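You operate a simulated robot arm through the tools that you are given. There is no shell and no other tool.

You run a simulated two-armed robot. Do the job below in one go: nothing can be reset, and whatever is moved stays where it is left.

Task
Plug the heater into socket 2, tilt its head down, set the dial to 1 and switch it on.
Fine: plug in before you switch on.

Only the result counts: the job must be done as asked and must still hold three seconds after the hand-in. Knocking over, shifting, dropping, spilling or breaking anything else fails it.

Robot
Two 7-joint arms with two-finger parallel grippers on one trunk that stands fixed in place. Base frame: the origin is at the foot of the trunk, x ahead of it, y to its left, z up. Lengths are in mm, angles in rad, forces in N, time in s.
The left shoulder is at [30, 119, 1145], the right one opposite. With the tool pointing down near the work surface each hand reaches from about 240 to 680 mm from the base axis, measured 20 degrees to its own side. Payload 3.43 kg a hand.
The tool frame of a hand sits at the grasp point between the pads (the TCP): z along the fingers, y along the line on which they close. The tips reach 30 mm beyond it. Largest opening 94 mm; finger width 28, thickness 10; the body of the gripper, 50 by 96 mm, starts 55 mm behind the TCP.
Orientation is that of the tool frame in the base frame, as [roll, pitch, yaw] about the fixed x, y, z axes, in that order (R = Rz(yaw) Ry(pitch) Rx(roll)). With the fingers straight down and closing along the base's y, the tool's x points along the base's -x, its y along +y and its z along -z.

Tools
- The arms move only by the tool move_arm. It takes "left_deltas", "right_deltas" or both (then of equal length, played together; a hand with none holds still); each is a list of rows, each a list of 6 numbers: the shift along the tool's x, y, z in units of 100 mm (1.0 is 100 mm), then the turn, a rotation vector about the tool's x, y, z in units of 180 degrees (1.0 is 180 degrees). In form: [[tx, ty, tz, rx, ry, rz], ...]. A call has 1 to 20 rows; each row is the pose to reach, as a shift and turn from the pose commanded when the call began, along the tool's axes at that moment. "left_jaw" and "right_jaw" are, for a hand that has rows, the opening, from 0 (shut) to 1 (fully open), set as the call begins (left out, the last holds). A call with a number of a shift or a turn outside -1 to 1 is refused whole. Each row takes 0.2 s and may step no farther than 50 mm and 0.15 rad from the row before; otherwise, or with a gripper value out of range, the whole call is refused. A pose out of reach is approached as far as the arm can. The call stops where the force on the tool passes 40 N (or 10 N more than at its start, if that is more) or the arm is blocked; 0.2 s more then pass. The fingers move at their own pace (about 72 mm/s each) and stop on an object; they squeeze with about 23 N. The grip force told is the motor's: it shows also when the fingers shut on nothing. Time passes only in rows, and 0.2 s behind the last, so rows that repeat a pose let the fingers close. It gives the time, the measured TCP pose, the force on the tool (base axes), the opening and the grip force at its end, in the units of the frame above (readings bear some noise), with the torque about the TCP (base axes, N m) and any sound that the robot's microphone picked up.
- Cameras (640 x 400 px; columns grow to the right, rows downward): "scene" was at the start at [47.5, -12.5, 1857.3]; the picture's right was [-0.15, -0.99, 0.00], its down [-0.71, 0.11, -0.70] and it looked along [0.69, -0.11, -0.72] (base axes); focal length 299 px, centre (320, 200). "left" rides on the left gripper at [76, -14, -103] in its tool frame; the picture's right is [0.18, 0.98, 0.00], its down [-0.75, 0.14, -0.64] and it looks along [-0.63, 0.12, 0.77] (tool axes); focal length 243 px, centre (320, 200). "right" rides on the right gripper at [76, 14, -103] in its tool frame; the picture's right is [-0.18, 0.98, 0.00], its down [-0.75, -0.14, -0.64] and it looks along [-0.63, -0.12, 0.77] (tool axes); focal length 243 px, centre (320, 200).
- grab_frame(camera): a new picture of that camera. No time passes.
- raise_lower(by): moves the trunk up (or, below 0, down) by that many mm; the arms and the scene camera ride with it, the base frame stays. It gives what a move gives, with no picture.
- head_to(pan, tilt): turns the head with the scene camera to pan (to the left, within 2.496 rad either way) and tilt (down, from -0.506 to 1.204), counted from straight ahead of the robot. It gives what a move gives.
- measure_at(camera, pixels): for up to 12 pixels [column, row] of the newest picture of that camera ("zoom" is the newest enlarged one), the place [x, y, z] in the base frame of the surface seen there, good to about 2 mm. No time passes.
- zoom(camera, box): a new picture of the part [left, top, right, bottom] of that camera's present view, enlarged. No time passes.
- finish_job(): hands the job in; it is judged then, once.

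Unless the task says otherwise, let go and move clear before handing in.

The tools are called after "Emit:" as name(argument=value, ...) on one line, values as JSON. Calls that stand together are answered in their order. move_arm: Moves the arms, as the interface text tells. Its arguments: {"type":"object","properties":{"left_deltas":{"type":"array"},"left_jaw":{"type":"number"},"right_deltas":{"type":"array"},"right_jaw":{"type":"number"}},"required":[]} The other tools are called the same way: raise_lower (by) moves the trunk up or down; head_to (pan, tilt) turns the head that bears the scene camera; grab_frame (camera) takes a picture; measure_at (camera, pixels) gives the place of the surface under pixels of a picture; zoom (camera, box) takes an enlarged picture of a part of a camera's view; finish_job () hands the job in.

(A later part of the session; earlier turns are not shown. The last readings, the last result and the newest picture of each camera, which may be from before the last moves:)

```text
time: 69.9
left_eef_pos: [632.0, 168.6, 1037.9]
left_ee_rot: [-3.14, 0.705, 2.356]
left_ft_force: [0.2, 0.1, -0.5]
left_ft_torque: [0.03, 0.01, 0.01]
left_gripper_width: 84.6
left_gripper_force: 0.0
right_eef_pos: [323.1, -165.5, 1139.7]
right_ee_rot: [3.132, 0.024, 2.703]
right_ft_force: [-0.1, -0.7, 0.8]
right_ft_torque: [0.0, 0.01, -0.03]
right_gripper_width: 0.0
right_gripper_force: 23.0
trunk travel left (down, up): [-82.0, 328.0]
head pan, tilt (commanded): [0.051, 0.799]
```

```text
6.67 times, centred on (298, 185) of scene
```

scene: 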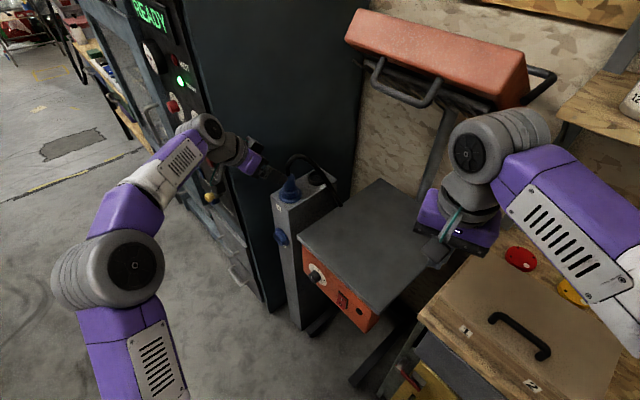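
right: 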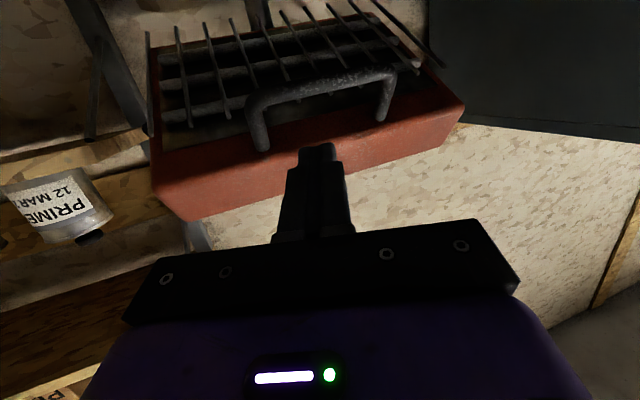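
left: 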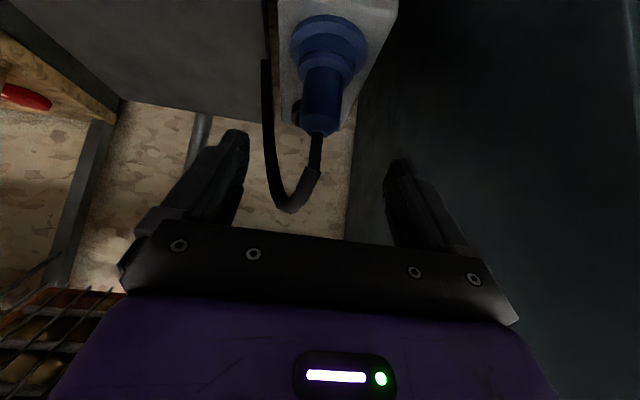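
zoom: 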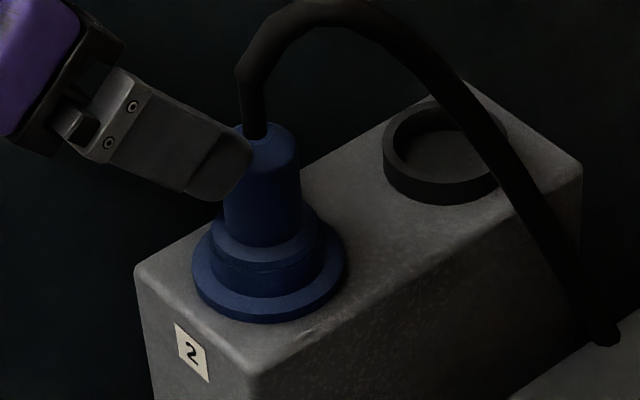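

The plug is seated in socket 2 and the cord arcs freely. Now I'll pull the left hand forward away from the post and lower the trunk so the arm and camera face the control panel better.

Emit:
move_arm(left_deltas=[[0.19, 0, -0.16, 0, 0, 0], [0.38, 0, -0.32, 0, 0, 0], [0.57, 0, -0.48, 0, 0, 0], [0.76, 0, -0.648, 0, 0, 0], [0.76, 0, -0.648, 0, 0, 0]])

Emit:
raise_lower(by=-80)

Emit:
grab_frame(camera="scene")

Emit:
zoom(camera="scene", box=[290, 225, 390, 325])

```text
time: 71.1
left_eef_pos: [558.5, 240.2, 1040.2]
left_ee_rot: [-3.14, 0.704, 2.356]
left_ft_force: [-0.1, 0.1, 0.0]
left_ft_torque: [-0.01, -0.01, -0.02]
left_gripper_width: 84.6
left_gripper_force: 0.1
right_eef_pos: [321.8, -164.9, 1138.6]
right_ee_rot: [3.132, 0.021, 2.704]
right_ft_force: [-0.5, 0.3, -0.7]
right_ft_torque: [0.02, 0.01, -0.02]
right_gripper_width: 0.0
right_gripper_force: 23.1
trunk travel left (down, up): [-82.0, 328.0]
head pan, tilt (commanded): [0.051, 0.799]
```

```text
time: 72.2
left_eef_pos: [558.9, 237.7, 960.0]
left_ee_rot: [-3.141, 0.702, 2.356]
left_ft_force: [0.8, -0.1, 0.3]
left_ft_torque: [0.0, 0.04, -0.05]
left_gripper_width: 84.6
left_gripper_force: 0.0
right_eef_pos: [323.8, -167.2, 1058.4]
right_ee_rot: [3.132, 0.023, 2.703]
right_ft_force: [-0.4, -0.1, 1.0]
right_ft_torque: [-0.01, 0.01, -0.01]
right_gripper_width: 0.0
right_gripper_force: 23.2
trunk travel left (down, up): [-2.0, 408.0]
head pan, tilt (commanded): [0.051, 0.799]
```

```text
taken
```

scene: 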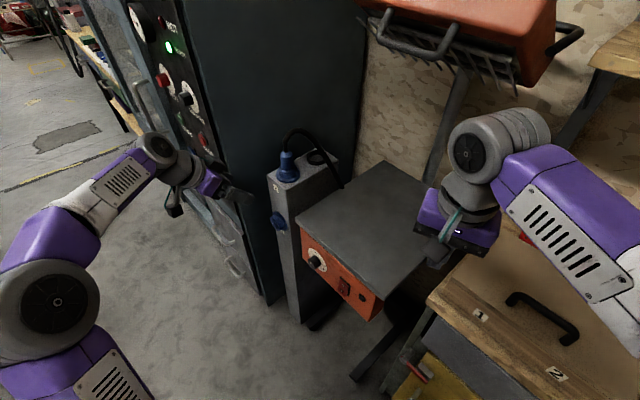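

```text
4.00 times, centred on (340, 275) of scene
```

zoom: 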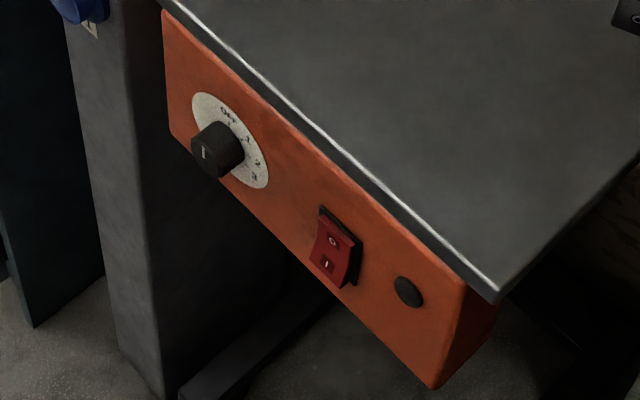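

The panel is now well in view. I'll enlarge the dial and the switch.

Emit:
zoom(camera="scene", box=[300, 243, 332, 275])

Emit:
measure_at(camera="zoom", pixels=[[240, 205], [200, 170], [290, 190], [240, 260], [340, 90], [420, 200], [430, 330], [300, 70], [500, 120], [560, 260], [190, 100], [250, 150]])

Emit:
zoom(camera="scene", box=[328, 273, 360, 305])

Emit:
measure_at(camera="zoom", pixels=[[320, 100], [300, 150], [290, 230], [270, 290], [380, 200], [240, 150], [420, 100], [180, 300], [350, 330], [500, 300], [330, 190], [310, 250]])

```text
12.50 times, centred on (316, 259) of scene
```

zoom: 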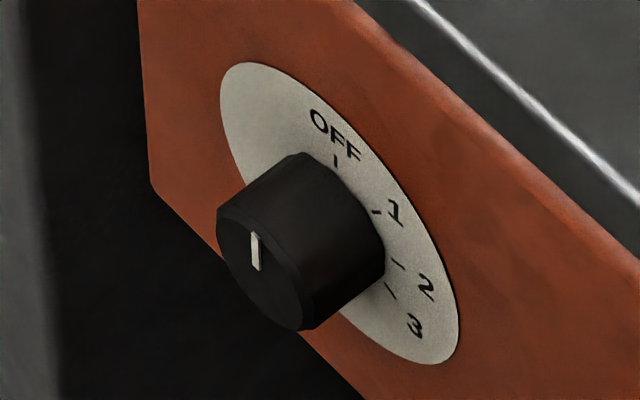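

```text
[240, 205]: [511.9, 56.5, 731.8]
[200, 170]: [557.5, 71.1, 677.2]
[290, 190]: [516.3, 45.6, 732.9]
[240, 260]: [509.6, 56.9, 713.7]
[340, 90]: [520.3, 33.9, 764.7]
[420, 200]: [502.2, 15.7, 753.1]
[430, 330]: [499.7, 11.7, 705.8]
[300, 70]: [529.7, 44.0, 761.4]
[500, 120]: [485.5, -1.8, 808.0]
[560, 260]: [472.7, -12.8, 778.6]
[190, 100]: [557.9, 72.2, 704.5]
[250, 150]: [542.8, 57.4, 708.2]
```

```text
12.50 times, centred on (344, 289) of scene
```

zoom: 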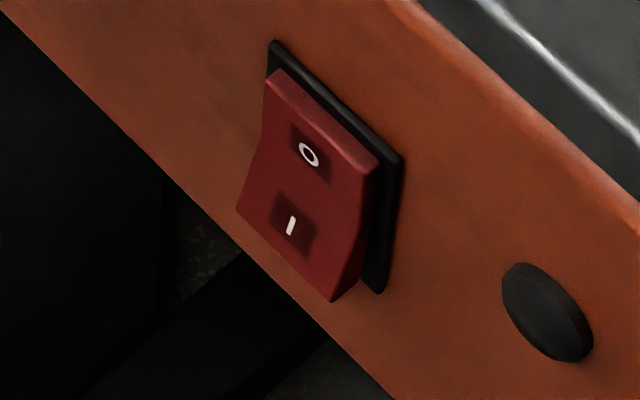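

```text
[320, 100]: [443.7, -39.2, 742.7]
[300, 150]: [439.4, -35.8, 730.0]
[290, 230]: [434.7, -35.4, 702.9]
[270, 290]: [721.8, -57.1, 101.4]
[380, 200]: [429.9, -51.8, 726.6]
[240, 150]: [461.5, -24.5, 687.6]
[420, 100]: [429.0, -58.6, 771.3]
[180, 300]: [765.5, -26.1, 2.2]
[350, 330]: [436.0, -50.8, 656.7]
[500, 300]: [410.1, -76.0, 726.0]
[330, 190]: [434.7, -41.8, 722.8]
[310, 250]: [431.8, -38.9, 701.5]
```

The pointer is at OFF with 1, 2 and 3 following clockwise. The rocker's lower half (I) stands proud. I'll measure the dial plate edge, knob face and ticks to fix the knob axis.

Emit:
zoom(camera="scene", box=[300, 243, 332, 275])

Emit:
measure_at(camera="zoom", pixels=[[223, 110], [245, 66], [275, 72], [330, 115], [395, 195], [440, 265], [456, 325], [440, 358], [400, 345], [360, 315], [230, 150], [240, 165]])

Emit:
measure_at(camera="zoom", pixels=[[222, 225], [222, 255], [235, 285], [260, 310], [290, 325], [300, 305], [285, 265], [260, 230], [240, 212], [336, 160], [377, 212], [256, 268]])

```text
12.50 times, centred on (316, 259) of scene
```

zoom: 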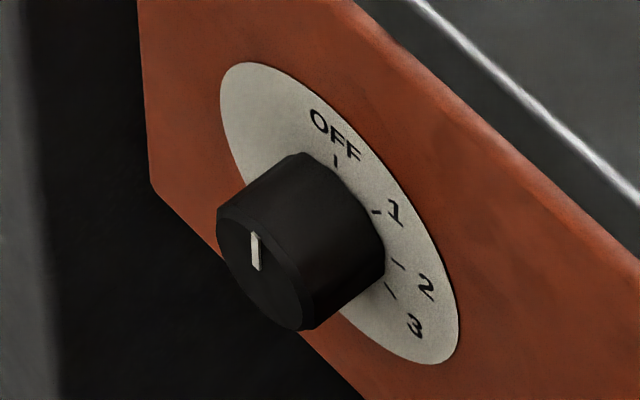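

```text
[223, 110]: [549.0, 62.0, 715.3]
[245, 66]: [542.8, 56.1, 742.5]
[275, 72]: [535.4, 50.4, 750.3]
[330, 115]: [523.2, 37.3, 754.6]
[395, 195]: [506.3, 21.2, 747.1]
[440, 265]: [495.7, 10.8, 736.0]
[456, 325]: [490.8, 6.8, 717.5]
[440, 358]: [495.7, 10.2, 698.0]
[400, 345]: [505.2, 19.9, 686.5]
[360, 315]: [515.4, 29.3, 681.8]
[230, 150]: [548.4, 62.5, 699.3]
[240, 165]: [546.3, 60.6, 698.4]
```

```text
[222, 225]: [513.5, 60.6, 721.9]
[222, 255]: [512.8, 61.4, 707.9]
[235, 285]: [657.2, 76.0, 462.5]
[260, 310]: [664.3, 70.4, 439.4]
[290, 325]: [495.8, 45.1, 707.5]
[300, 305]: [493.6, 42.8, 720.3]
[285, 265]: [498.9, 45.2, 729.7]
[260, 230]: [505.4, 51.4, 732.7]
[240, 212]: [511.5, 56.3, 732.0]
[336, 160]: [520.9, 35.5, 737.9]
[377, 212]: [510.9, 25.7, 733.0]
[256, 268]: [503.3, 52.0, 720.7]
```

The knob axis is at u'=392.3, z=718.5 with its face at n'=-320, and the panel is at n'=-343.6. Tick "1" lies about 43–45° clockwise from OFF. I'll raise the trunk a little for elbow room and bring the left hand down in front of the panel, pitching it level.

Emit:
raise_lower(by=100)

Emit:
move_arm(left_deltas=[[0.21, -0.15, 0.147, 0, 0, 0], [0.43, -0.3, 0.29, 0, 0, 0], [0.64, -0.45, 0.44, 0, 0, 0], [0.854, -0.6, 0.587, 0, 0, 0]], left_jaw=0.7)

Emit:
move_arm(left_deltas=[[0.18, -0.15, 0.21, 0, 0, 0], [0.36, -0.3, 0.42, 0, 0, 0], [0.54, -0.45, 0.63, 0, 0, 0], [0.713, -0.6, 0.838, 0, 0, 0], [0.713, -0.6, 0.838, 0, 0, 0]])

Emit:
grab_frame(camera="scene")

```text
time: 73.6
left_eef_pos: [559.6, 239.0, 1059.0]
left_ee_rot: [3.139, 0.703, 2.356]
left_ft_force: [-0.1, 1.0, 0.0]
left_ft_torque: [0.02, 0.0, -0.02]
left_gripper_width: 84.9
left_gripper_force: 0.0
right_eef_pos: [323.2, -166.0, 1159.4]
right_ee_rot: [3.13, 0.021, 2.703]
right_ft_force: [0.6, -0.3, 0.6]
right_ft_torque: [-0.04, 0.02, 0.01]
right_gripper_width: 0.0
right_gripper_force: 22.9
trunk travel left (down, up): [-102.0, 308.0]
head pan, tilt (commanded): [0.051, 0.799]
```

```text
time: 74.6
left_eef_pos: [497.1, 216.9, 959.1]
left_ee_rot: [-3.141, 0.703, 2.356]
left_ft_force: [0.3, 0.3, 0.7]
left_ft_torque: [0.01, -0.02, -0.04]
left_gripper_width: 65.9
left_gripper_force: 0.0
right_eef_pos: [321.8, -168.0, 1158.9]
right_ee_rot: [3.131, 0.025, 2.705]
right_ft_force: [0.5, -0.3, 0.1]
right_ft_torque: [0.0, -0.01, 0.03]
right_gripper_width: 0.0
right_gripper_force: 23.3
trunk travel left (down, up): [-102.0, 308.0]
head pan, tilt (commanded): [0.051, 0.799]
```

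```text
time: 75.8
left_eef_pos: [453.6, 172.3, 852.4]
left_ee_rot: [3.141, 0.703, 2.354]
left_ft_force: [-0.7, -0.3, -0.5]
left_ft_torque: [0.0, -0.02, 0.0]
left_gripper_width: 66.0
left_gripper_force: 0.1
right_eef_pos: [322.3, -165.8, 1158.8]
right_ee_rot: [3.13, 0.026, 2.703]
right_ft_force: [0.3, 0.4, 0.8]
right_ft_torque: [0.01, -0.01, 0.03]
right_gripper_width: 0.0
right_gripper_force: 23.0
trunk travel left (down, up): [-102.0, 308.0]
head pan, tilt (commanded): [0.051, 0.799]
```

```text
taken
```

scene: 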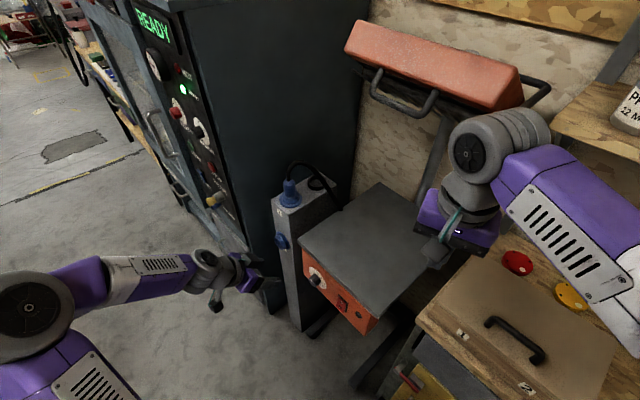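

The hand is at (454,172,852), clear of everything. I'll level it out while continuing down and across to face the dial.

Emit:
move_arm(left_deltas=[[0.09, -0.07, 0.11, 0, -0.04, 0], [0.18, -0.14, 0.22, 0, -0.08, 0], [0.28, -0.21, 0.33, 0, -0.12, 0], [0.37, -0.29, 0.44, 0, -0.16, 0], [0.46, -0.36, 0.55, 0, -0.2, 0], [0.55, -0.43, 0.66, 0, -0.24, 0], [0.648, -0.5, 0.762, 0, -0.2755, 0], [0.648, -0.5, 0.762, 0, -0.2755, 0]])

Emit:
grab_frame(camera="scene")

Emit:
grab_frame(camera="left")

```text
time: 77.6
left_eef_pos: [418.4, 138.8, 750.2]
left_ee_rot: [2.115, 1.569, 1.331]
left_ft_force: [0.6, -0.8, -0.3]
left_ft_torque: [0.04, 0.0, -0.01]
left_gripper_width: 65.7
left_gripper_force: 0.0
right_eef_pos: [323.1, -167.0, 1159.4]
right_ee_rot: [3.131, 0.026, 2.703]
right_ft_force: [0.3, 0.4, 0.3]
right_ft_torque: [0.01, 0.01, 0.0]
right_gripper_width: 0.2
right_gripper_force: 22.6
trunk travel left (down, up): [-102.0, 308.0]
head pan, tilt (commanded): [0.051, 0.799]
```

```text
taken
```

scene: 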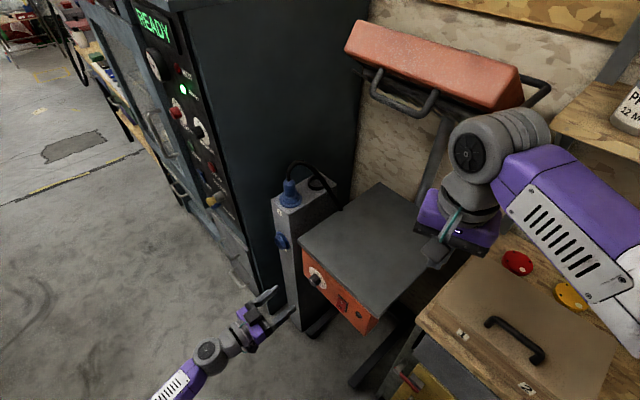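

```text
taken
```

left: 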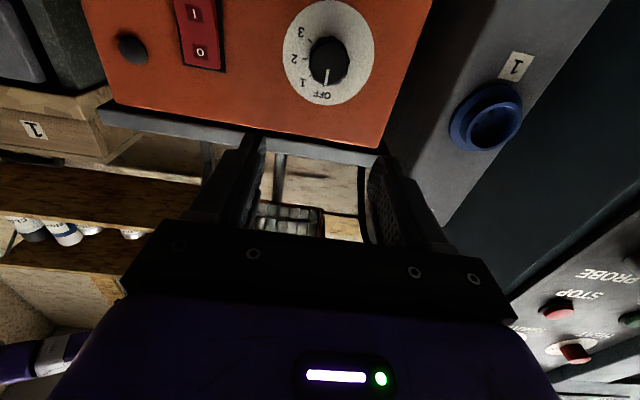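

The left hand is level and gives a clear view of the dial (upside down): the pointer is at OFF at (326,78) and "1" is at (303,82). I'll zoom and measure the knob and ticks from here.

Emit:
zoom(camera="left", box=[270, 0, 390, 110])

Emit:
measure_at(camera="zoom", pixels=[[310, 215], [250, 215], [375, 215], [310, 150], [310, 300], [300, 270], [170, 200], [500, 200], [330, 10], [320, 370], [235, 275], [210, 215]])

```text
3.64 times, centred on (330, 55) of left
```

zoom: 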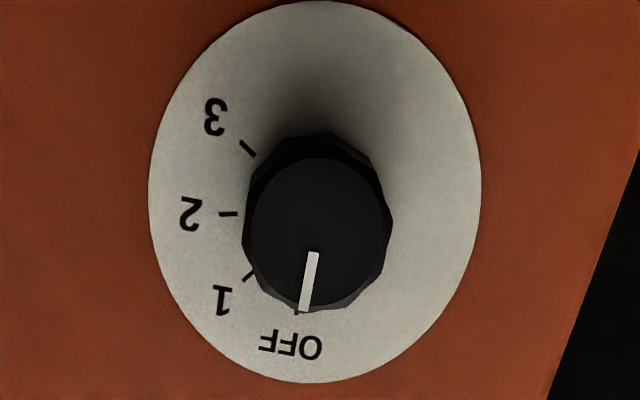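

```text
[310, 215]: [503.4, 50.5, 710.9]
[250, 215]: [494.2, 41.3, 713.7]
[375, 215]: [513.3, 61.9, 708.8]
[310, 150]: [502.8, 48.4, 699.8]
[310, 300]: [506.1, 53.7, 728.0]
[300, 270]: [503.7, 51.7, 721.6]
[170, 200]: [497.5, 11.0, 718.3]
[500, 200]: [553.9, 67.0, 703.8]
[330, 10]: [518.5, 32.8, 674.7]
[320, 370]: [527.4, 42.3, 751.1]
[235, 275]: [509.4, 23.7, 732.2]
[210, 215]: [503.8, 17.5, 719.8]
```

The dial reads OFF, 1, 2, 3 at 0°, 45°, 90° and 135° clockwise. The two cameras differ by a few mm on the knob's height, so I'll measure the knob face rim more carefully from the hand camera.

Emit:
zoom(camera="left", box=[305, 30, 355, 90])

Emit:
zoom(camera="scene", box=[302, 255, 334, 287])

```text
6.67 times, centred on (330, 60) of left
```

zoom: 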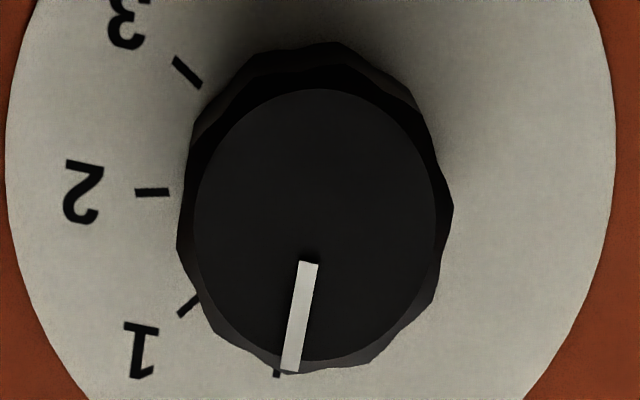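

```text
12.50 times, centred on (318, 271) of scene
```

zoom: 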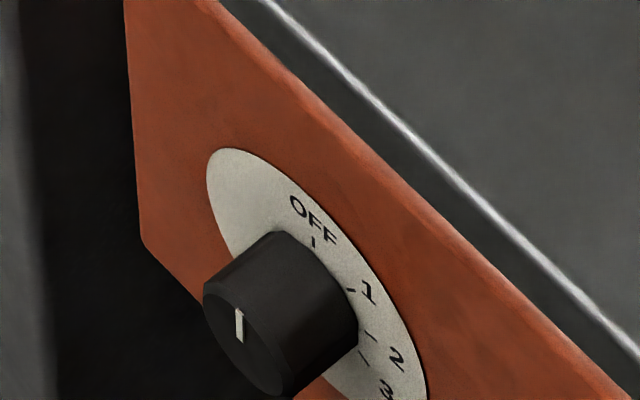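

Emit:
measure_at(camera="zoom", pixels=[[313, 243], [351, 290], [370, 336], [362, 353], [240, 328], [213, 300], [288, 370], [270, 300], [237, 285], [300, 355], [208, 180], [330, 210]])

Emit:
zoom(camera="left", box=[305, 30, 355, 90])

Emit:
measure_at(camera="zoom", pixels=[[152, 192], [188, 305], [188, 73], [277, 375], [200, 220], [435, 220], [315, 95], [315, 355], [235, 120], [400, 120], [235, 330], [400, 320]])

```text
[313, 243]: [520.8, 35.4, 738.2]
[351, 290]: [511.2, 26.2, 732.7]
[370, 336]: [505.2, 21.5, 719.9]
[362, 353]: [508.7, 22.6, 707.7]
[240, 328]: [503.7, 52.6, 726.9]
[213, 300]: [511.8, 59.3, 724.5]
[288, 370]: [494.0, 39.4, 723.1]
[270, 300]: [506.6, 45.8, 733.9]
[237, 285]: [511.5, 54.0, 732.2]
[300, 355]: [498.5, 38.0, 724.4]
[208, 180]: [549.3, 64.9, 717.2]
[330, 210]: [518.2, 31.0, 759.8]
```

```text
6.67 times, centred on (330, 60) of left
```

zoom: 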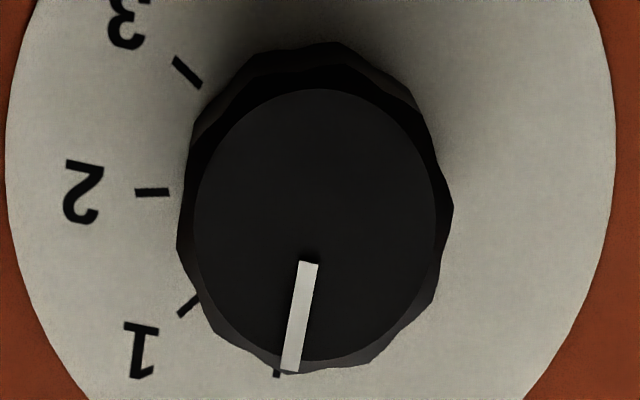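

```text
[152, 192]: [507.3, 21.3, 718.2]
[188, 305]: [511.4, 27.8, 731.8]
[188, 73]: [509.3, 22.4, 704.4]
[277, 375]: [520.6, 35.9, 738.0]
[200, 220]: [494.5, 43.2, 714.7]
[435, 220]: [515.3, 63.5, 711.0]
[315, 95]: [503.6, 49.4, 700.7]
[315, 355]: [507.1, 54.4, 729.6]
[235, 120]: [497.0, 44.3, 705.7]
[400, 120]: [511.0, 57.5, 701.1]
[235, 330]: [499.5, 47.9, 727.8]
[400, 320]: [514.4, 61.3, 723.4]
```

Both cameras agree on the ticks (OFF at z=738, 1 at (511,27,732), 2 at z≈719), which puts the axis at u'≈393.5, z≈717.5. I'll align the hand with it, pre-roll it by -22.5° so the 45° turn is symmetric, and advance to just before the knob.

Emit:
move_arm(left_deltas=[[0.11, -0.002, 0, 0, 0, -0.042], [0.22, -0.003, 0, 0, 0, -0.084], [0.328, -0.005, 0, 0, 0, -0.125], [0.328, -0.005, 0, 0, 0, -0.125]])

Emit:
move_arm(left_deltas=[[0, 0, 0.2, 0, 0, 0], [0, 0, 0.4, 0, 0, 0], [0, 0, 0.6, 0, 0, 0], [0, 0, 0.7, 0, 0, 0], [0, 0, 0.7, 0, 0, 0]])

Emit:
grab_frame(camera="left")

Emit:
zoom(camera="scene", box=[260, 230, 360, 310])

```text
time: 78.6
left_eef_pos: [419.4, 138.2, 716.9]
left_ee_rot: [-1.573, 1.178, -2.361]
left_ft_force: [-0.5, 0.7, 0.2]
left_ft_torque: [0.04, 0.01, -0.02]
left_gripper_width: 65.8
left_gripper_force: 0.0
right_eef_pos: [322.4, -166.4, 1159.3]
right_ee_rot: [3.132, 0.024, 2.702]
right_ft_force: [0.2, 1.1, 0.4]
right_ft_torque: [0.01, -0.01, -0.01]
right_gripper_width: 0.0
right_gripper_force: 22.8
trunk travel left (down, up): [-102.0, 308.0]
head pan, tilt (commanded): [0.051, 0.799]
```

```text
time: 79.8
left_eef_pos: [468.0, 88.5, 716.7]
left_ee_rot: [-1.574, 1.178, -2.36]
left_ft_force: [-0.1, 0.0, 0.5]
left_ft_torque: [0.0, 0.05, -0.02]
left_gripper_width: 65.8
left_gripper_force: 0.0
right_eef_pos: [322.7, -165.5, 1158.2]
right_ee_rot: [3.13, 0.024, 2.705]
right_ft_force: [0.8, 0.0, -0.1]
right_ft_torque: [-0.02, 0.02, -0.01]
right_gripper_width: 0.0
right_gripper_force: 22.6
trunk travel left (down, up): [-102.0, 308.0]
head pan, tilt (commanded): [0.051, 0.799]
```

```text
taken
```

left: 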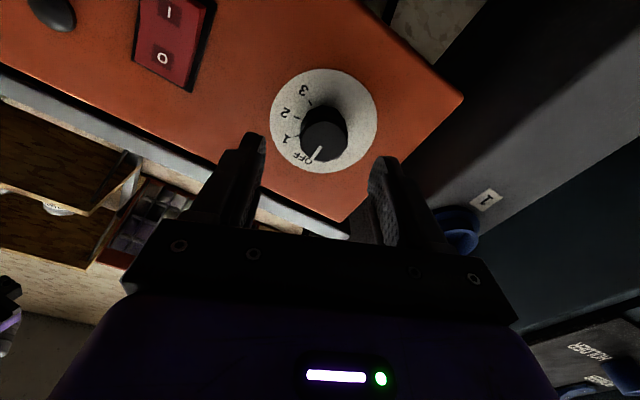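

```text
5.00 times, centred on (310, 270) of scene
```

zoom: 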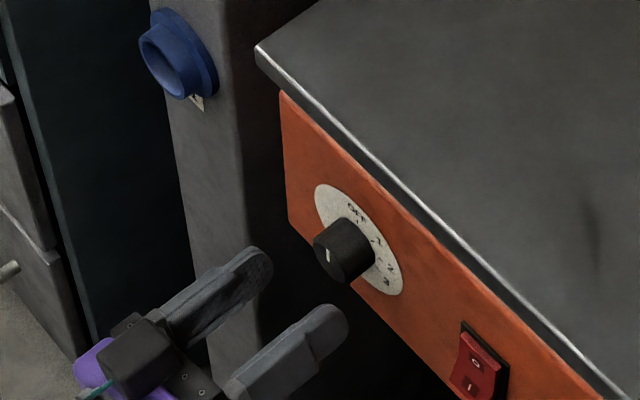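

The knob sits centred between the fingers. I'll advance the last 41 mm and close on it.

Emit:
move_arm(left_deltas=[[0, 0, 0.12, 0, 0, 0], [0, 0, 0.24, 0, 0, 0], [0, 0, 0.33, 0, 0, 0], [0, 0, 0.4, 0, 0, 0], [0, 0, 0.4, 0, 0, 0]])

Emit:
grab_frame(camera="left")

Emit:
zoom(camera="scene", box=[280, 235, 360, 305])

```text
time: 81.0
left_eef_pos: [498.0, 58.9, 715.8]
left_ee_rot: [-1.573, 1.178, -2.36]
left_ft_force: [-0.7, -1.2, -0.6]
left_ft_torque: [-0.01, -0.01, -0.01]
left_gripper_width: 65.9
left_gripper_force: 0.1
right_eef_pos: [322.8, -165.4, 1158.8]
right_ee_rot: [3.132, 0.027, 2.703]
right_ft_force: [0.4, -0.1, 0.0]
right_ft_torque: [0.0, 0.02, 0.03]
right_gripper_width: 0.2
right_gripper_force: 23.1
trunk travel left (down, up): [-102.0, 308.0]
head pan, tilt (commanded): [0.051, 0.799]
```

```text
taken
```

left: 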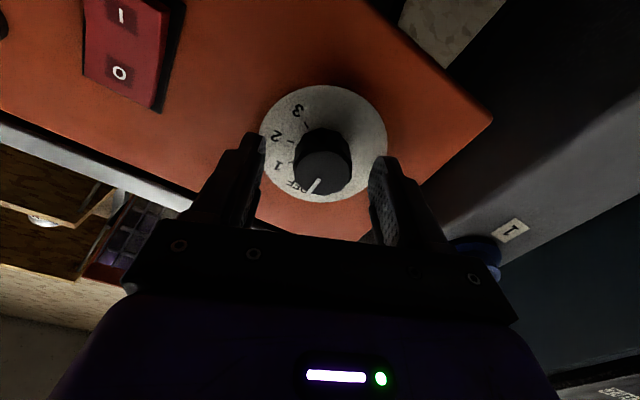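

```text
5.71 times, centred on (320, 270) of scene
```

zoom: 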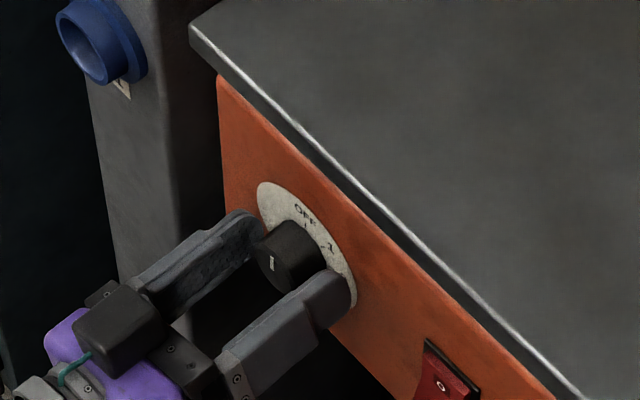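

The fingers straddle the knob. Closing now.

Emit:
move_arm(left_deltas=[[0, 0, 0, 0, 0, 0], [0, 0, 0, 0, 0, 0], [0, 0, 0, 0, 0, 0], [0, 0, 0, 0, 0, 0]], left_jaw=0)

Emit:
grab_frame(camera="left")

Emit:
zoom(camera="scene", box=[280, 235, 360, 305])

```text
time: 82.0
left_eef_pos: [498.6, 60.1, 715.7]
left_ee_rot: [-1.578, 1.178, -2.36]
left_ft_force: [7.0, 5.3, -1.5]
left_ft_torque: [0.02, -0.06, -0.1]
left_gripper_width: 33.5
left_gripper_force: 45.0
right_eef_pos: [323.7, -166.3, 1158.7]
right_ee_rot: [3.132, 0.022, 2.703]
right_ft_force: [0.0, 0.4, 0.6]
right_ft_torque: [0.03, 0.03, -0.02]
right_gripper_width: 0.1
right_gripper_force: 23.0
trunk travel left (down, up): [-102.0, 308.0]
head pan, tilt (commanded): [0.051, 0.799]
```

```text
taken
```

left: 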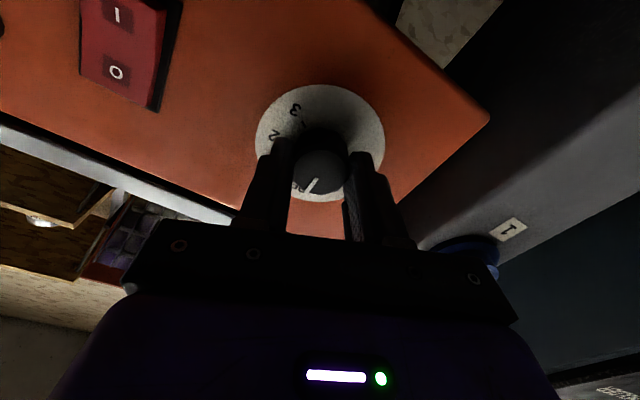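

```text
5.71 times, centred on (320, 270) of scene
```

zoom: 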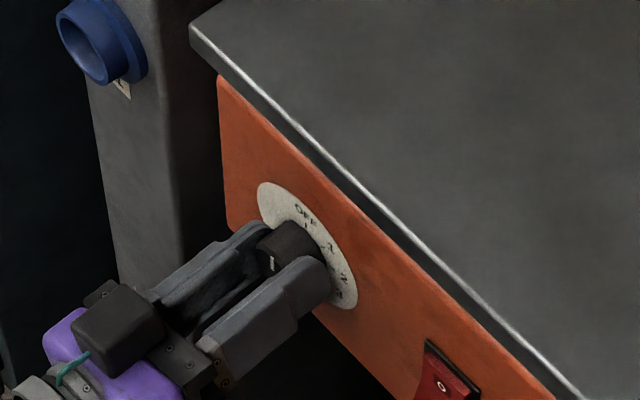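

The jaws hold the knob at 33.5 mm, with an 8.6 N side load along the closing axis that shows a small offset. I'll shift 2 mm that way to relieve it before turning.

Emit:
move_arm(left_deltas=[[0, 0.01, 0, 0, 0, 0], [0, 0.02, 0, 0, 0, 0], [0, 0.02, 0, 0, 0, 0]])

```text
time: 82.8
left_eef_pos: [497.5, 60.4, 715.7]
left_ee_rot: [-1.569, 1.178, -2.358]
left_ft_force: [2.8, 4.2, 5.1]
left_ft_torque: [0.35, 0.25, 0.41]
left_gripper_width: 33.6
left_gripper_force: 45.4
right_eef_pos: [321.1, -166.0, 1158.9]
right_ee_rot: [3.129, 0.025, 2.704]
right_ft_force: [0.3, 0.6, 0.3]
right_ft_torque: [0.04, 0.06, 0.02]
right_gripper_width: 0.0
right_gripper_force: 23.1
trunk travel left (down, up): [-102.0, 308.0]
head pan, tilt (commanded): [0.051, 0.799]
```

The side load has eased. Now I'll turn the knob +45° clockwise (seen from the front) about the tool axis.

Emit:
move_arm(left_deltas=[[0, 0, 0, 0, 0, 0.03], [0, 0, 0, 0, 0, 0.06], [0, 0, 0, 0, 0, 0.09], [0, 0, 0, 0, 0, 0.12], [0, 0, 0, 0, 0, 0.15], [0, 0, 0, 0, 0, 0.18], [0, 0, 0, 0, 0, 0.21], [0, 0, 0, 0, 0, 0.25], [0, 0, 0, 0, 0, 0.25]])

Emit:
grab_frame(camera="left")

Emit:
zoom(camera="left", box=[260, 70, 400, 210])

Emit:
zoom(camera="scene", box=[300, 250, 340, 290])

```text
time: 84.8
left_eef_pos: [497.2, 60.6, 715.6]
left_ee_rot: [1.576, 1.177, 0.789]
left_ft_force: [5.7, 1.2, 4.2]
left_ft_torque: [0.23, 0.2, 0.83]
left_gripper_width: 33.2
left_gripper_force: 44.9
right_eef_pos: [322.4, -165.8, 1159.8]
right_ee_rot: [3.13, 0.022, 2.703]
right_ft_force: [-0.4, 0.0, -0.3]
right_ft_torque: [0.03, 0.02, -0.02]
right_gripper_width: 0.0
right_gripper_force: 23.4
trunk travel left (down, up): [-102.0, 308.0]
head pan, tilt (commanded): [0.051, 0.799]
```

```text
taken
```

left: 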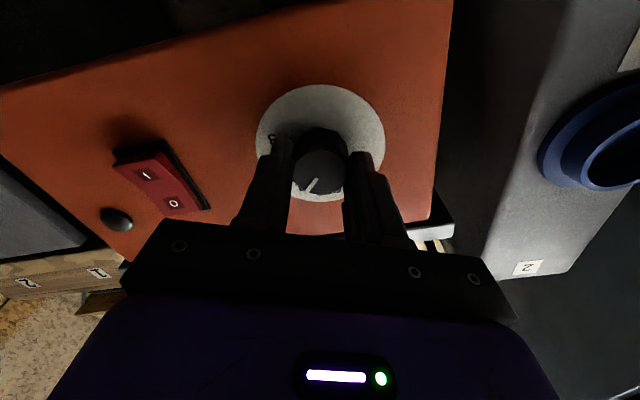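

```text
2.86 times, centred on (330, 140) of left
```

zoom: 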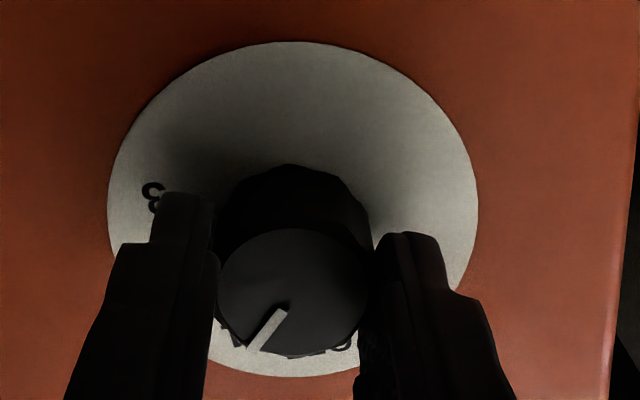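

```text
10.00 times, centred on (320, 270) of scene
```

zoom: 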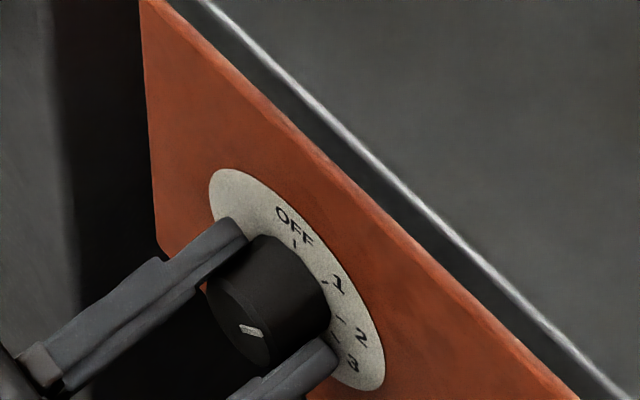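

The knob turned with the hand without slipping. I'll open the jaws, back out, and check where the pointer stands.

Emit:
move_arm(left_deltas=[[0, 0, 0, 0, 0, 0], [0, 0, 0, 0, 0, 0], [0, 0, 0, 0, 0, 0], [0, 0, 0, 0, 0, 0]], left_jaw=0.7)

Emit:
move_arm(left_deltas=[[0, 0, -0.15, 0, 0, 0], [0, 0, -0.4, 0, 0, 0], [0, 0, -0.7, 0, 0, 0], [0, 0, -0.95, 0, 0, 0], [0, 0, -0.95, 0, 0, 0]])

Emit:
grab_frame(camera="left")

Emit:
zoom(camera="left", box=[250, 0, 400, 150])

Emit:
zoom(camera="scene", box=[300, 250, 340, 290])

```text
time: 85.8
left_eef_pos: [498.1, 61.0, 715.6]
left_ee_rot: [1.574, 1.176, 0.788]
left_ft_force: [-0.8, -0.2, 0.1]
left_ft_torque: [0.02, 0.02, -0.01]
left_gripper_width: 65.8
left_gripper_force: 0.1
right_eef_pos: [322.4, -165.2, 1157.4]
right_ee_rot: [3.133, 0.025, 2.704]
right_ft_force: [-0.5, 0.0, 0.8]
right_ft_torque: [0.0, -0.04, -0.01]
right_gripper_width: 0.1
right_gripper_force: 23.5
trunk travel left (down, up): [-102.0, 308.0]
head pan, tilt (commanded): [0.051, 0.799]
```

```text
time: 87.0
left_eef_pos: [431.3, 128.9, 717.9]
left_ee_rot: [1.574, 1.179, 0.787]
left_ft_force: [-0.1, 0.4, -1.6]
left_ft_torque: [0.0, 0.02, -0.01]
left_gripper_width: 66.2
left_gripper_force: 0.0
right_eef_pos: [323.5, -166.0, 1158.8]
right_ee_rot: [3.131, 0.025, 2.703]
right_ft_force: [0.2, 0.4, 0.8]
right_ft_torque: [-0.01, -0.01, -0.01]
right_gripper_width: 0.0
right_gripper_force: 23.7
trunk travel left (down, up): [-102.0, 308.0]
head pan, tilt (commanded): [0.051, 0.799]
```

```text
taken
```

left: 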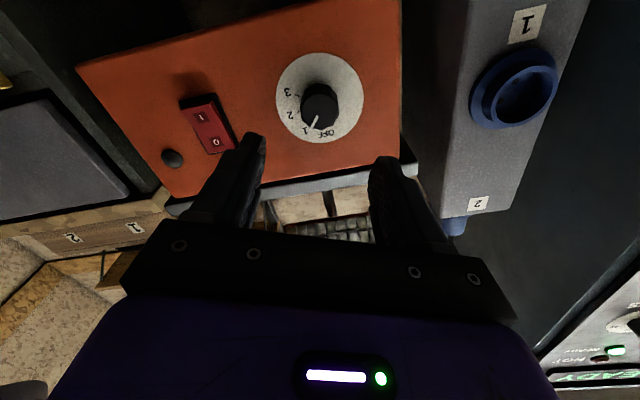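

```text
2.67 times, centred on (325, 75) of left
```

zoom: 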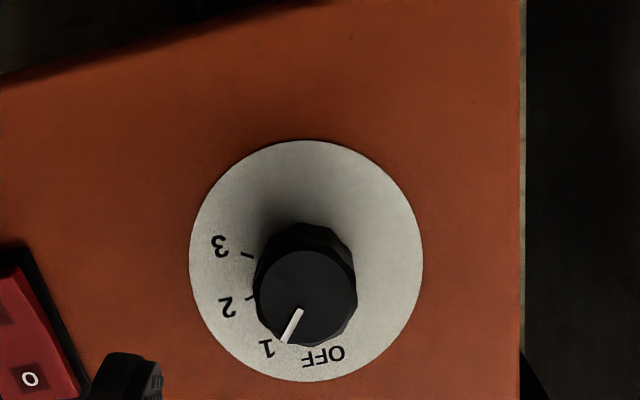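

```text
10.00 times, centred on (320, 270) of scene
```

zoom: 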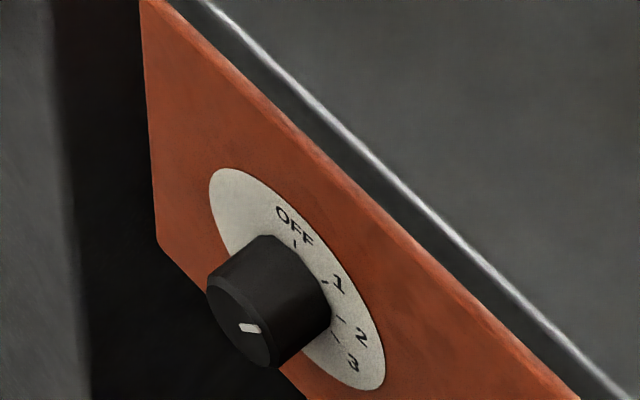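

The pointer stands at or very near "1". I'll measure it against the tick to get the exact angle.

Emit:
zoom(camera="left", box=[295, 70, 350, 140])

```text
5.71 times, centred on (322, 105) of left
```

zoom: 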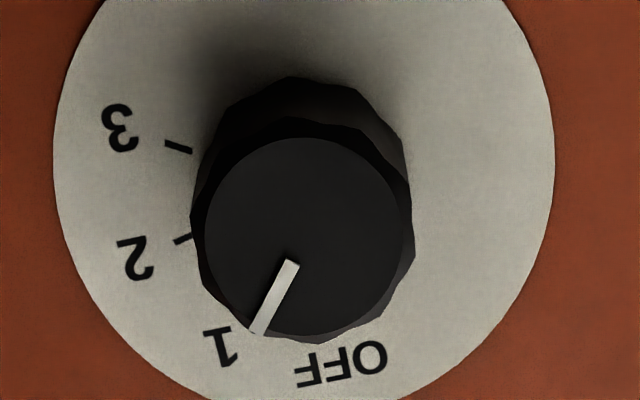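

Emit:
measure_at(camera="zoom", pixels=[[292, 264], [259, 330], [207, 235], [403, 235], [305, 142], [305, 330], [305, 237], [178, 147], [184, 238], [276, 300], [340, 370], [218, 348]])

```text
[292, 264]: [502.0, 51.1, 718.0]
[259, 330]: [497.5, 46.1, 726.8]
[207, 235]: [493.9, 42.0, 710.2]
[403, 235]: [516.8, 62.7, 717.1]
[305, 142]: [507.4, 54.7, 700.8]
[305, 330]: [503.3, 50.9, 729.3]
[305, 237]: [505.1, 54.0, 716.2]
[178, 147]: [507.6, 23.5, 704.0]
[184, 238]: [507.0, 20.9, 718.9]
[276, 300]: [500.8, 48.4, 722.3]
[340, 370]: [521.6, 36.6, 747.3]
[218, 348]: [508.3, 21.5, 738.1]
```

The pointer's direction works out to about 44° from OFF, which puts it on the "1" mark. Next is the switch: I'll close the fingers, roll back upright and move in front of the rocker's lower "I" half.

Emit:
move_arm(left_deltas=[[-0.03, -0.2, 0, 0, 0, -0.03], [-0.06, -0.4, 0, 0, 0, -0.06], [-0.1, -0.6, 0, 0, 0, -0.09], [-0.13, -0.812, 0, 0, 0, -0.125], [-0.13, -0.812, 0, 0, 0, -0.125]], left_jaw=0)

Emit:
move_arm(left_deltas=[[0, -0.16, 0.1, 0, 0, 0], [0, -0.33, 0.26, 0, 0, 0], [0, -0.33, 0.26, 0, 0, 0]])

Emit:
grab_frame(camera="left")

Emit:
grab_frame(camera="scene")

Emit:
zoom(camera="scene", box=[290, 250, 370, 330])

```text
time: 88.2
left_eef_pos: [374.7, 72.3, 695.7]
left_ee_rot: [-2.439, 1.569, 3.059]
left_ft_force: [0.0, 0.7, 0.1]
left_ft_torque: [-0.03, 0.02, 0.02]
left_gripper_width: 0.2
left_gripper_force: 22.6
right_eef_pos: [322.2, -167.5, 1158.6]
right_ee_rot: [3.131, 0.024, 2.704]
right_ft_force: [0.2, 0.7, -1.6]
right_ft_torque: [-0.02, -0.01, -0.01]
right_gripper_width: 0.0
right_gripper_force: 22.9
trunk travel left (down, up): [-102.0, 308.0]
head pan, tilt (commanded): [0.051, 0.799]
```

```text
time: 89.0
left_eef_pos: [367.1, 28.2, 697.3]
left_ee_rot: [-2.658, 1.569, 2.839]
left_ft_force: [0.4, -0.6, 0.1]
left_ft_torque: [0.02, -0.01, -0.01]
left_gripper_width: 0.0
left_gripper_force: 23.4
right_eef_pos: [321.6, -166.2, 1160.1]
right_ee_rot: [3.133, 0.024, 2.703]
right_ft_force: [0.0, 0.2, -1.1]
right_ft_torque: [0.02, -0.01, 0.0]
right_gripper_width: 0.0
right_gripper_force: 23.2
trunk travel left (down, up): [-102.0, 308.0]
head pan, tilt (commanded): [0.051, 0.799]
```

```text
taken
```

left: 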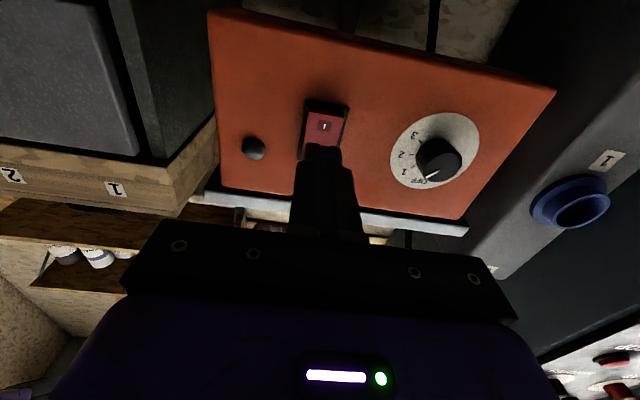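

```text
taken
```

scene: 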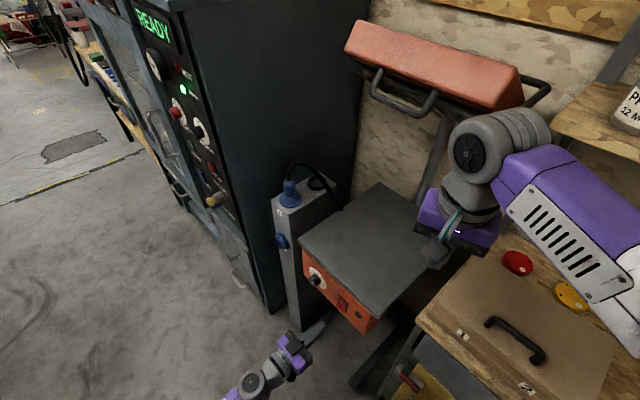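

```text
5.00 times, centred on (330, 290) of scene
```

zoom: 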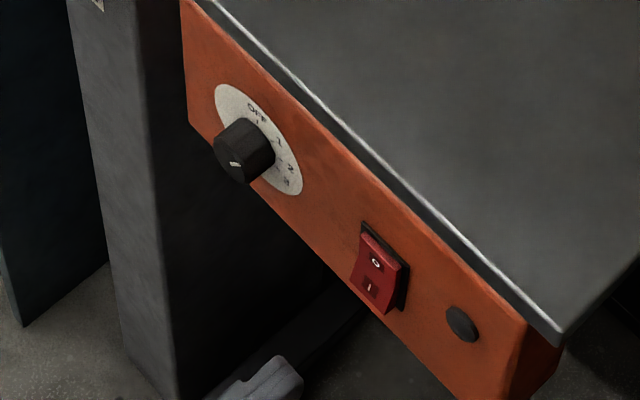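

The closed fingers are in front of the rocker (I mark at (323,127) in the hand view). I'll measure the rocker precisely before pressing.

Emit:
zoom(camera="left", box=[280, 80, 380, 180])

Emit:
measure_at(camera="zoom", pixels=[[290, 185], [250, 180], [340, 185], [290, 110], [285, 130], [230, 230], [360, 230], [240, 150], [350, 150]])

Emit:
zoom(camera="scene", box=[328, 290, 356, 318])

Emit:
measure_at(camera="zoom", pixels=[[280, 100], [300, 150], [290, 170], [270, 210], [260, 230], [240, 200], [330, 250], [310, 270], [350, 180], [380, 150]])

```text
4.00 times, centred on (330, 130) of left
```

zoom: 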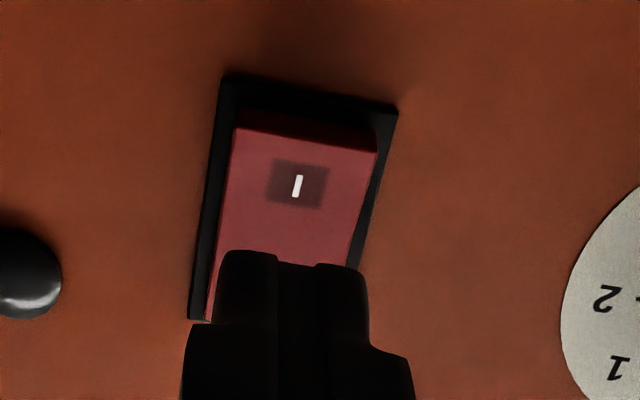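

```text
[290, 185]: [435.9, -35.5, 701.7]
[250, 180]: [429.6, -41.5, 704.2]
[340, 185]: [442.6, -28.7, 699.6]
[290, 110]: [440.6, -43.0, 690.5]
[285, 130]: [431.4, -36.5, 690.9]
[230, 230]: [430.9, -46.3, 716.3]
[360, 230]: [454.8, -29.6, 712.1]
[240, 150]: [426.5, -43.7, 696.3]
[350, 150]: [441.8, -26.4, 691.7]
```

```text
14.29 times, centred on (342, 304) of scene
```

zoom: 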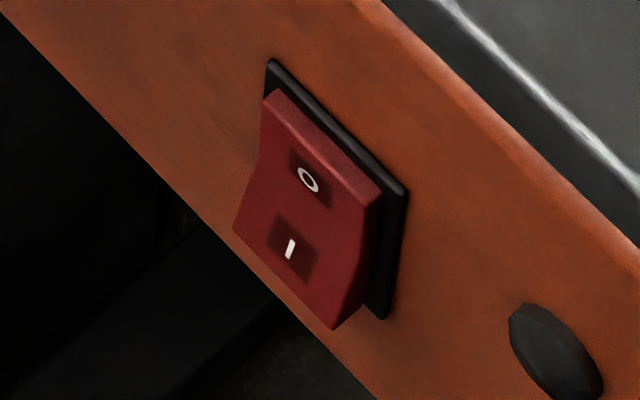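

```text
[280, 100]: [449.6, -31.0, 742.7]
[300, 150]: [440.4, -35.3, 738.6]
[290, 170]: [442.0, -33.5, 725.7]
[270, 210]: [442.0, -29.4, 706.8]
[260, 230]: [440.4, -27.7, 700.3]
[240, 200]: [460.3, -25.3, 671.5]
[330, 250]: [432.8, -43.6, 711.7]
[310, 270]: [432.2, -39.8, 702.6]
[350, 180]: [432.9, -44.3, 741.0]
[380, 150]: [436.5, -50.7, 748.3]
```

The rocker's I half is centred at u'=282.8, z≈700, with its proud edge at n'≈-331. I'll centre on it and press straight in, stopping by force or at about 9 mm of travel.

Emit:
move_arm(left_deltas=[[0, 0.032, 0.2, 0, 0, 0], [0, 0.032, 0.4, 0, 0, 0], [0, 0.032, 0.55, 0, 0, 0], [0, 0.032, 0.6, 0, 0, 0], [0, 0.032, 0.64, 0, 0, 0], [0, 0.032, 0.67, 0, 0, 0], [0, 0.032, 0.7, 0, 0, 0]])

Emit:
zoom(camera="scene", box=[318, 280, 366, 328])

Emit:
grab_frame(camera="left")

```text
time: 90.5
left_eef_pos: [415.7, -13.6, 696.9]
left_ee_rot: [3.034, 1.569, 2.248]
left_ft_force: [-20.6, 18.8, 5.3]
left_ft_torque: [-0.51, -0.24, -0.04]
left_gripper_width: 0.1
left_gripper_force: 22.8
right_eef_pos: [320.4, -164.6, 1161.1]
right_ee_rot: [3.131, 0.026, 2.702]
right_ft_force: [-0.5, 0.5, -0.4]
right_ft_torque: [0.0, -0.01, 0.05]
right_gripper_width: 0.0
right_gripper_force: 22.4
trunk travel left (down, up): [-102.0, 308.0]
head pan, tilt (commanded): [0.051, 0.799]
stopped in row 7 (left hand): the force on the tool passed its limit at 48 N (the readings are from after the stop); the commanded pose is now the measured one
```

```text
8.33 times, centred on (342, 304) of scene
```

zoom: 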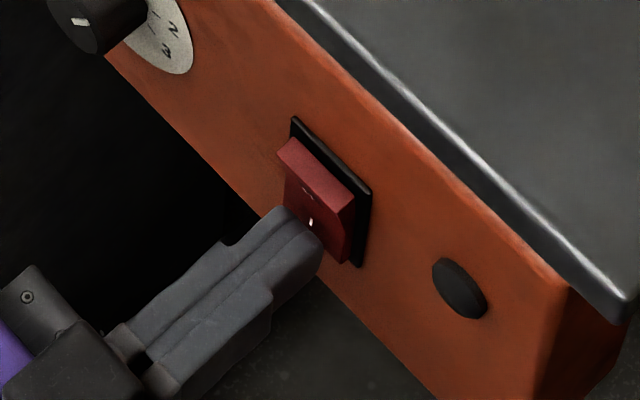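

```text
taken
```

left: 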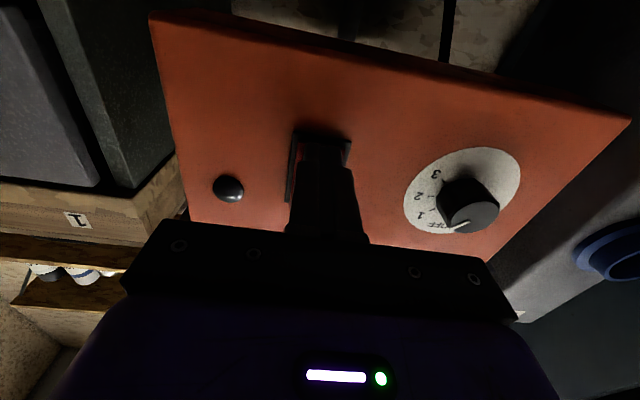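

The rocker has tipped: its upper (O) half now stands out. I'll back off and check that it stays, and whether the lamp or elements light up.

Emit:
move_arm(left_deltas=[[0, 0, -0.15, 0, 0, 0], [0, 0, -0.4, 0, 0, 0], [0, 0, -0.7, 0, 0, 0], [0, 0, -1.0, 0, 0, 0], [0, 0, -1.0, 0, 0, 0]])

Emit:
grab_frame(camera="left")

Emit:
grab_frame(camera="scene")

Emit:
zoom(camera="scene", box=[290, 250, 370, 330])

Emit:
zoom(camera="left", box=[200, 50, 520, 250])

```text
time: 91.7
left_eef_pos: [346.5, 56.6, 698.4]
left_ee_rot: [-3.104, 1.567, 2.391]
left_ft_force: [-0.1, 0.4, -0.1]
left_ft_torque: [0.03, 0.02, 0.0]
left_gripper_width: 0.1
left_gripper_force: 23.4
right_eef_pos: [323.0, -166.0, 1158.5]
right_ee_rot: [3.132, 0.023, 2.703]
right_ft_force: [-0.1, 1.0, 0.4]
right_ft_torque: [0.0, -0.01, -0.03]
right_gripper_width: 0.0
right_gripper_force: 22.7
trunk travel left (down, up): [-102.0, 308.0]
head pan, tilt (commanded): [0.051, 0.799]
```

```text
taken
```

left: 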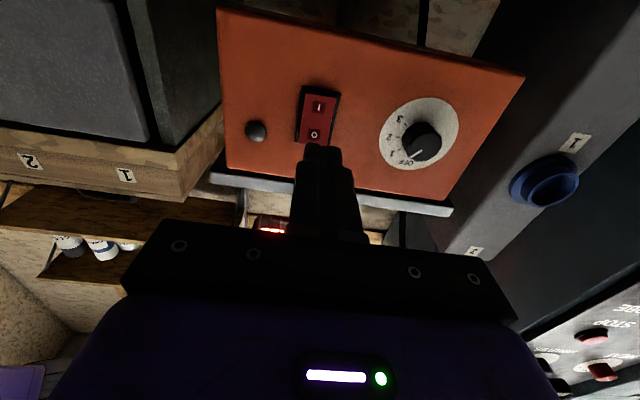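

```text
taken
```

scene: 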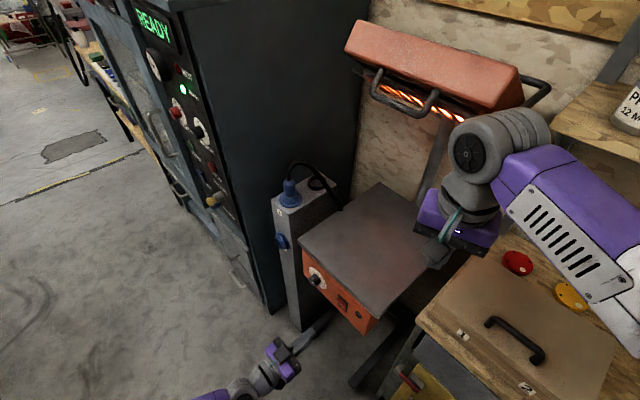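

```text
5.00 times, centred on (330, 290) of scene
```

zoom: 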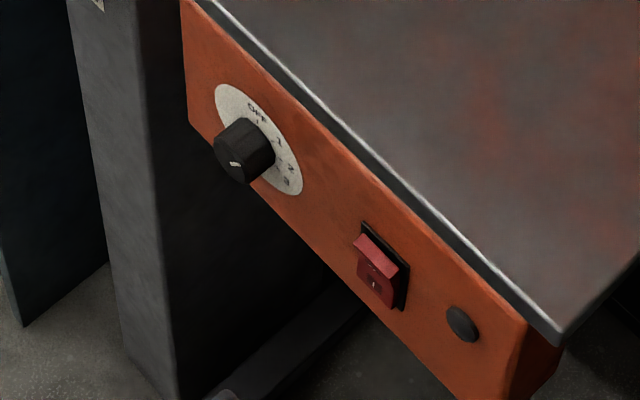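

```text
2.00 times, centred on (360, 150) of left
```

zoom: 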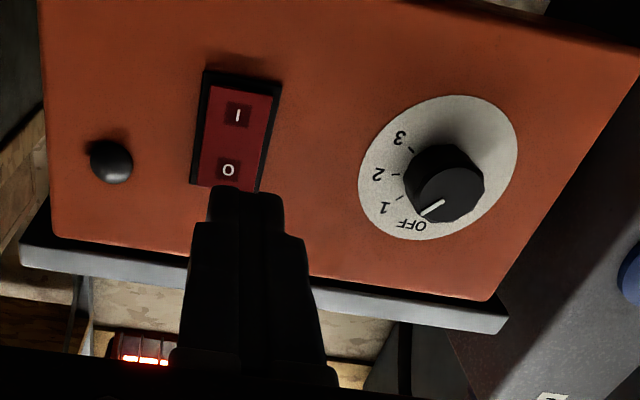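

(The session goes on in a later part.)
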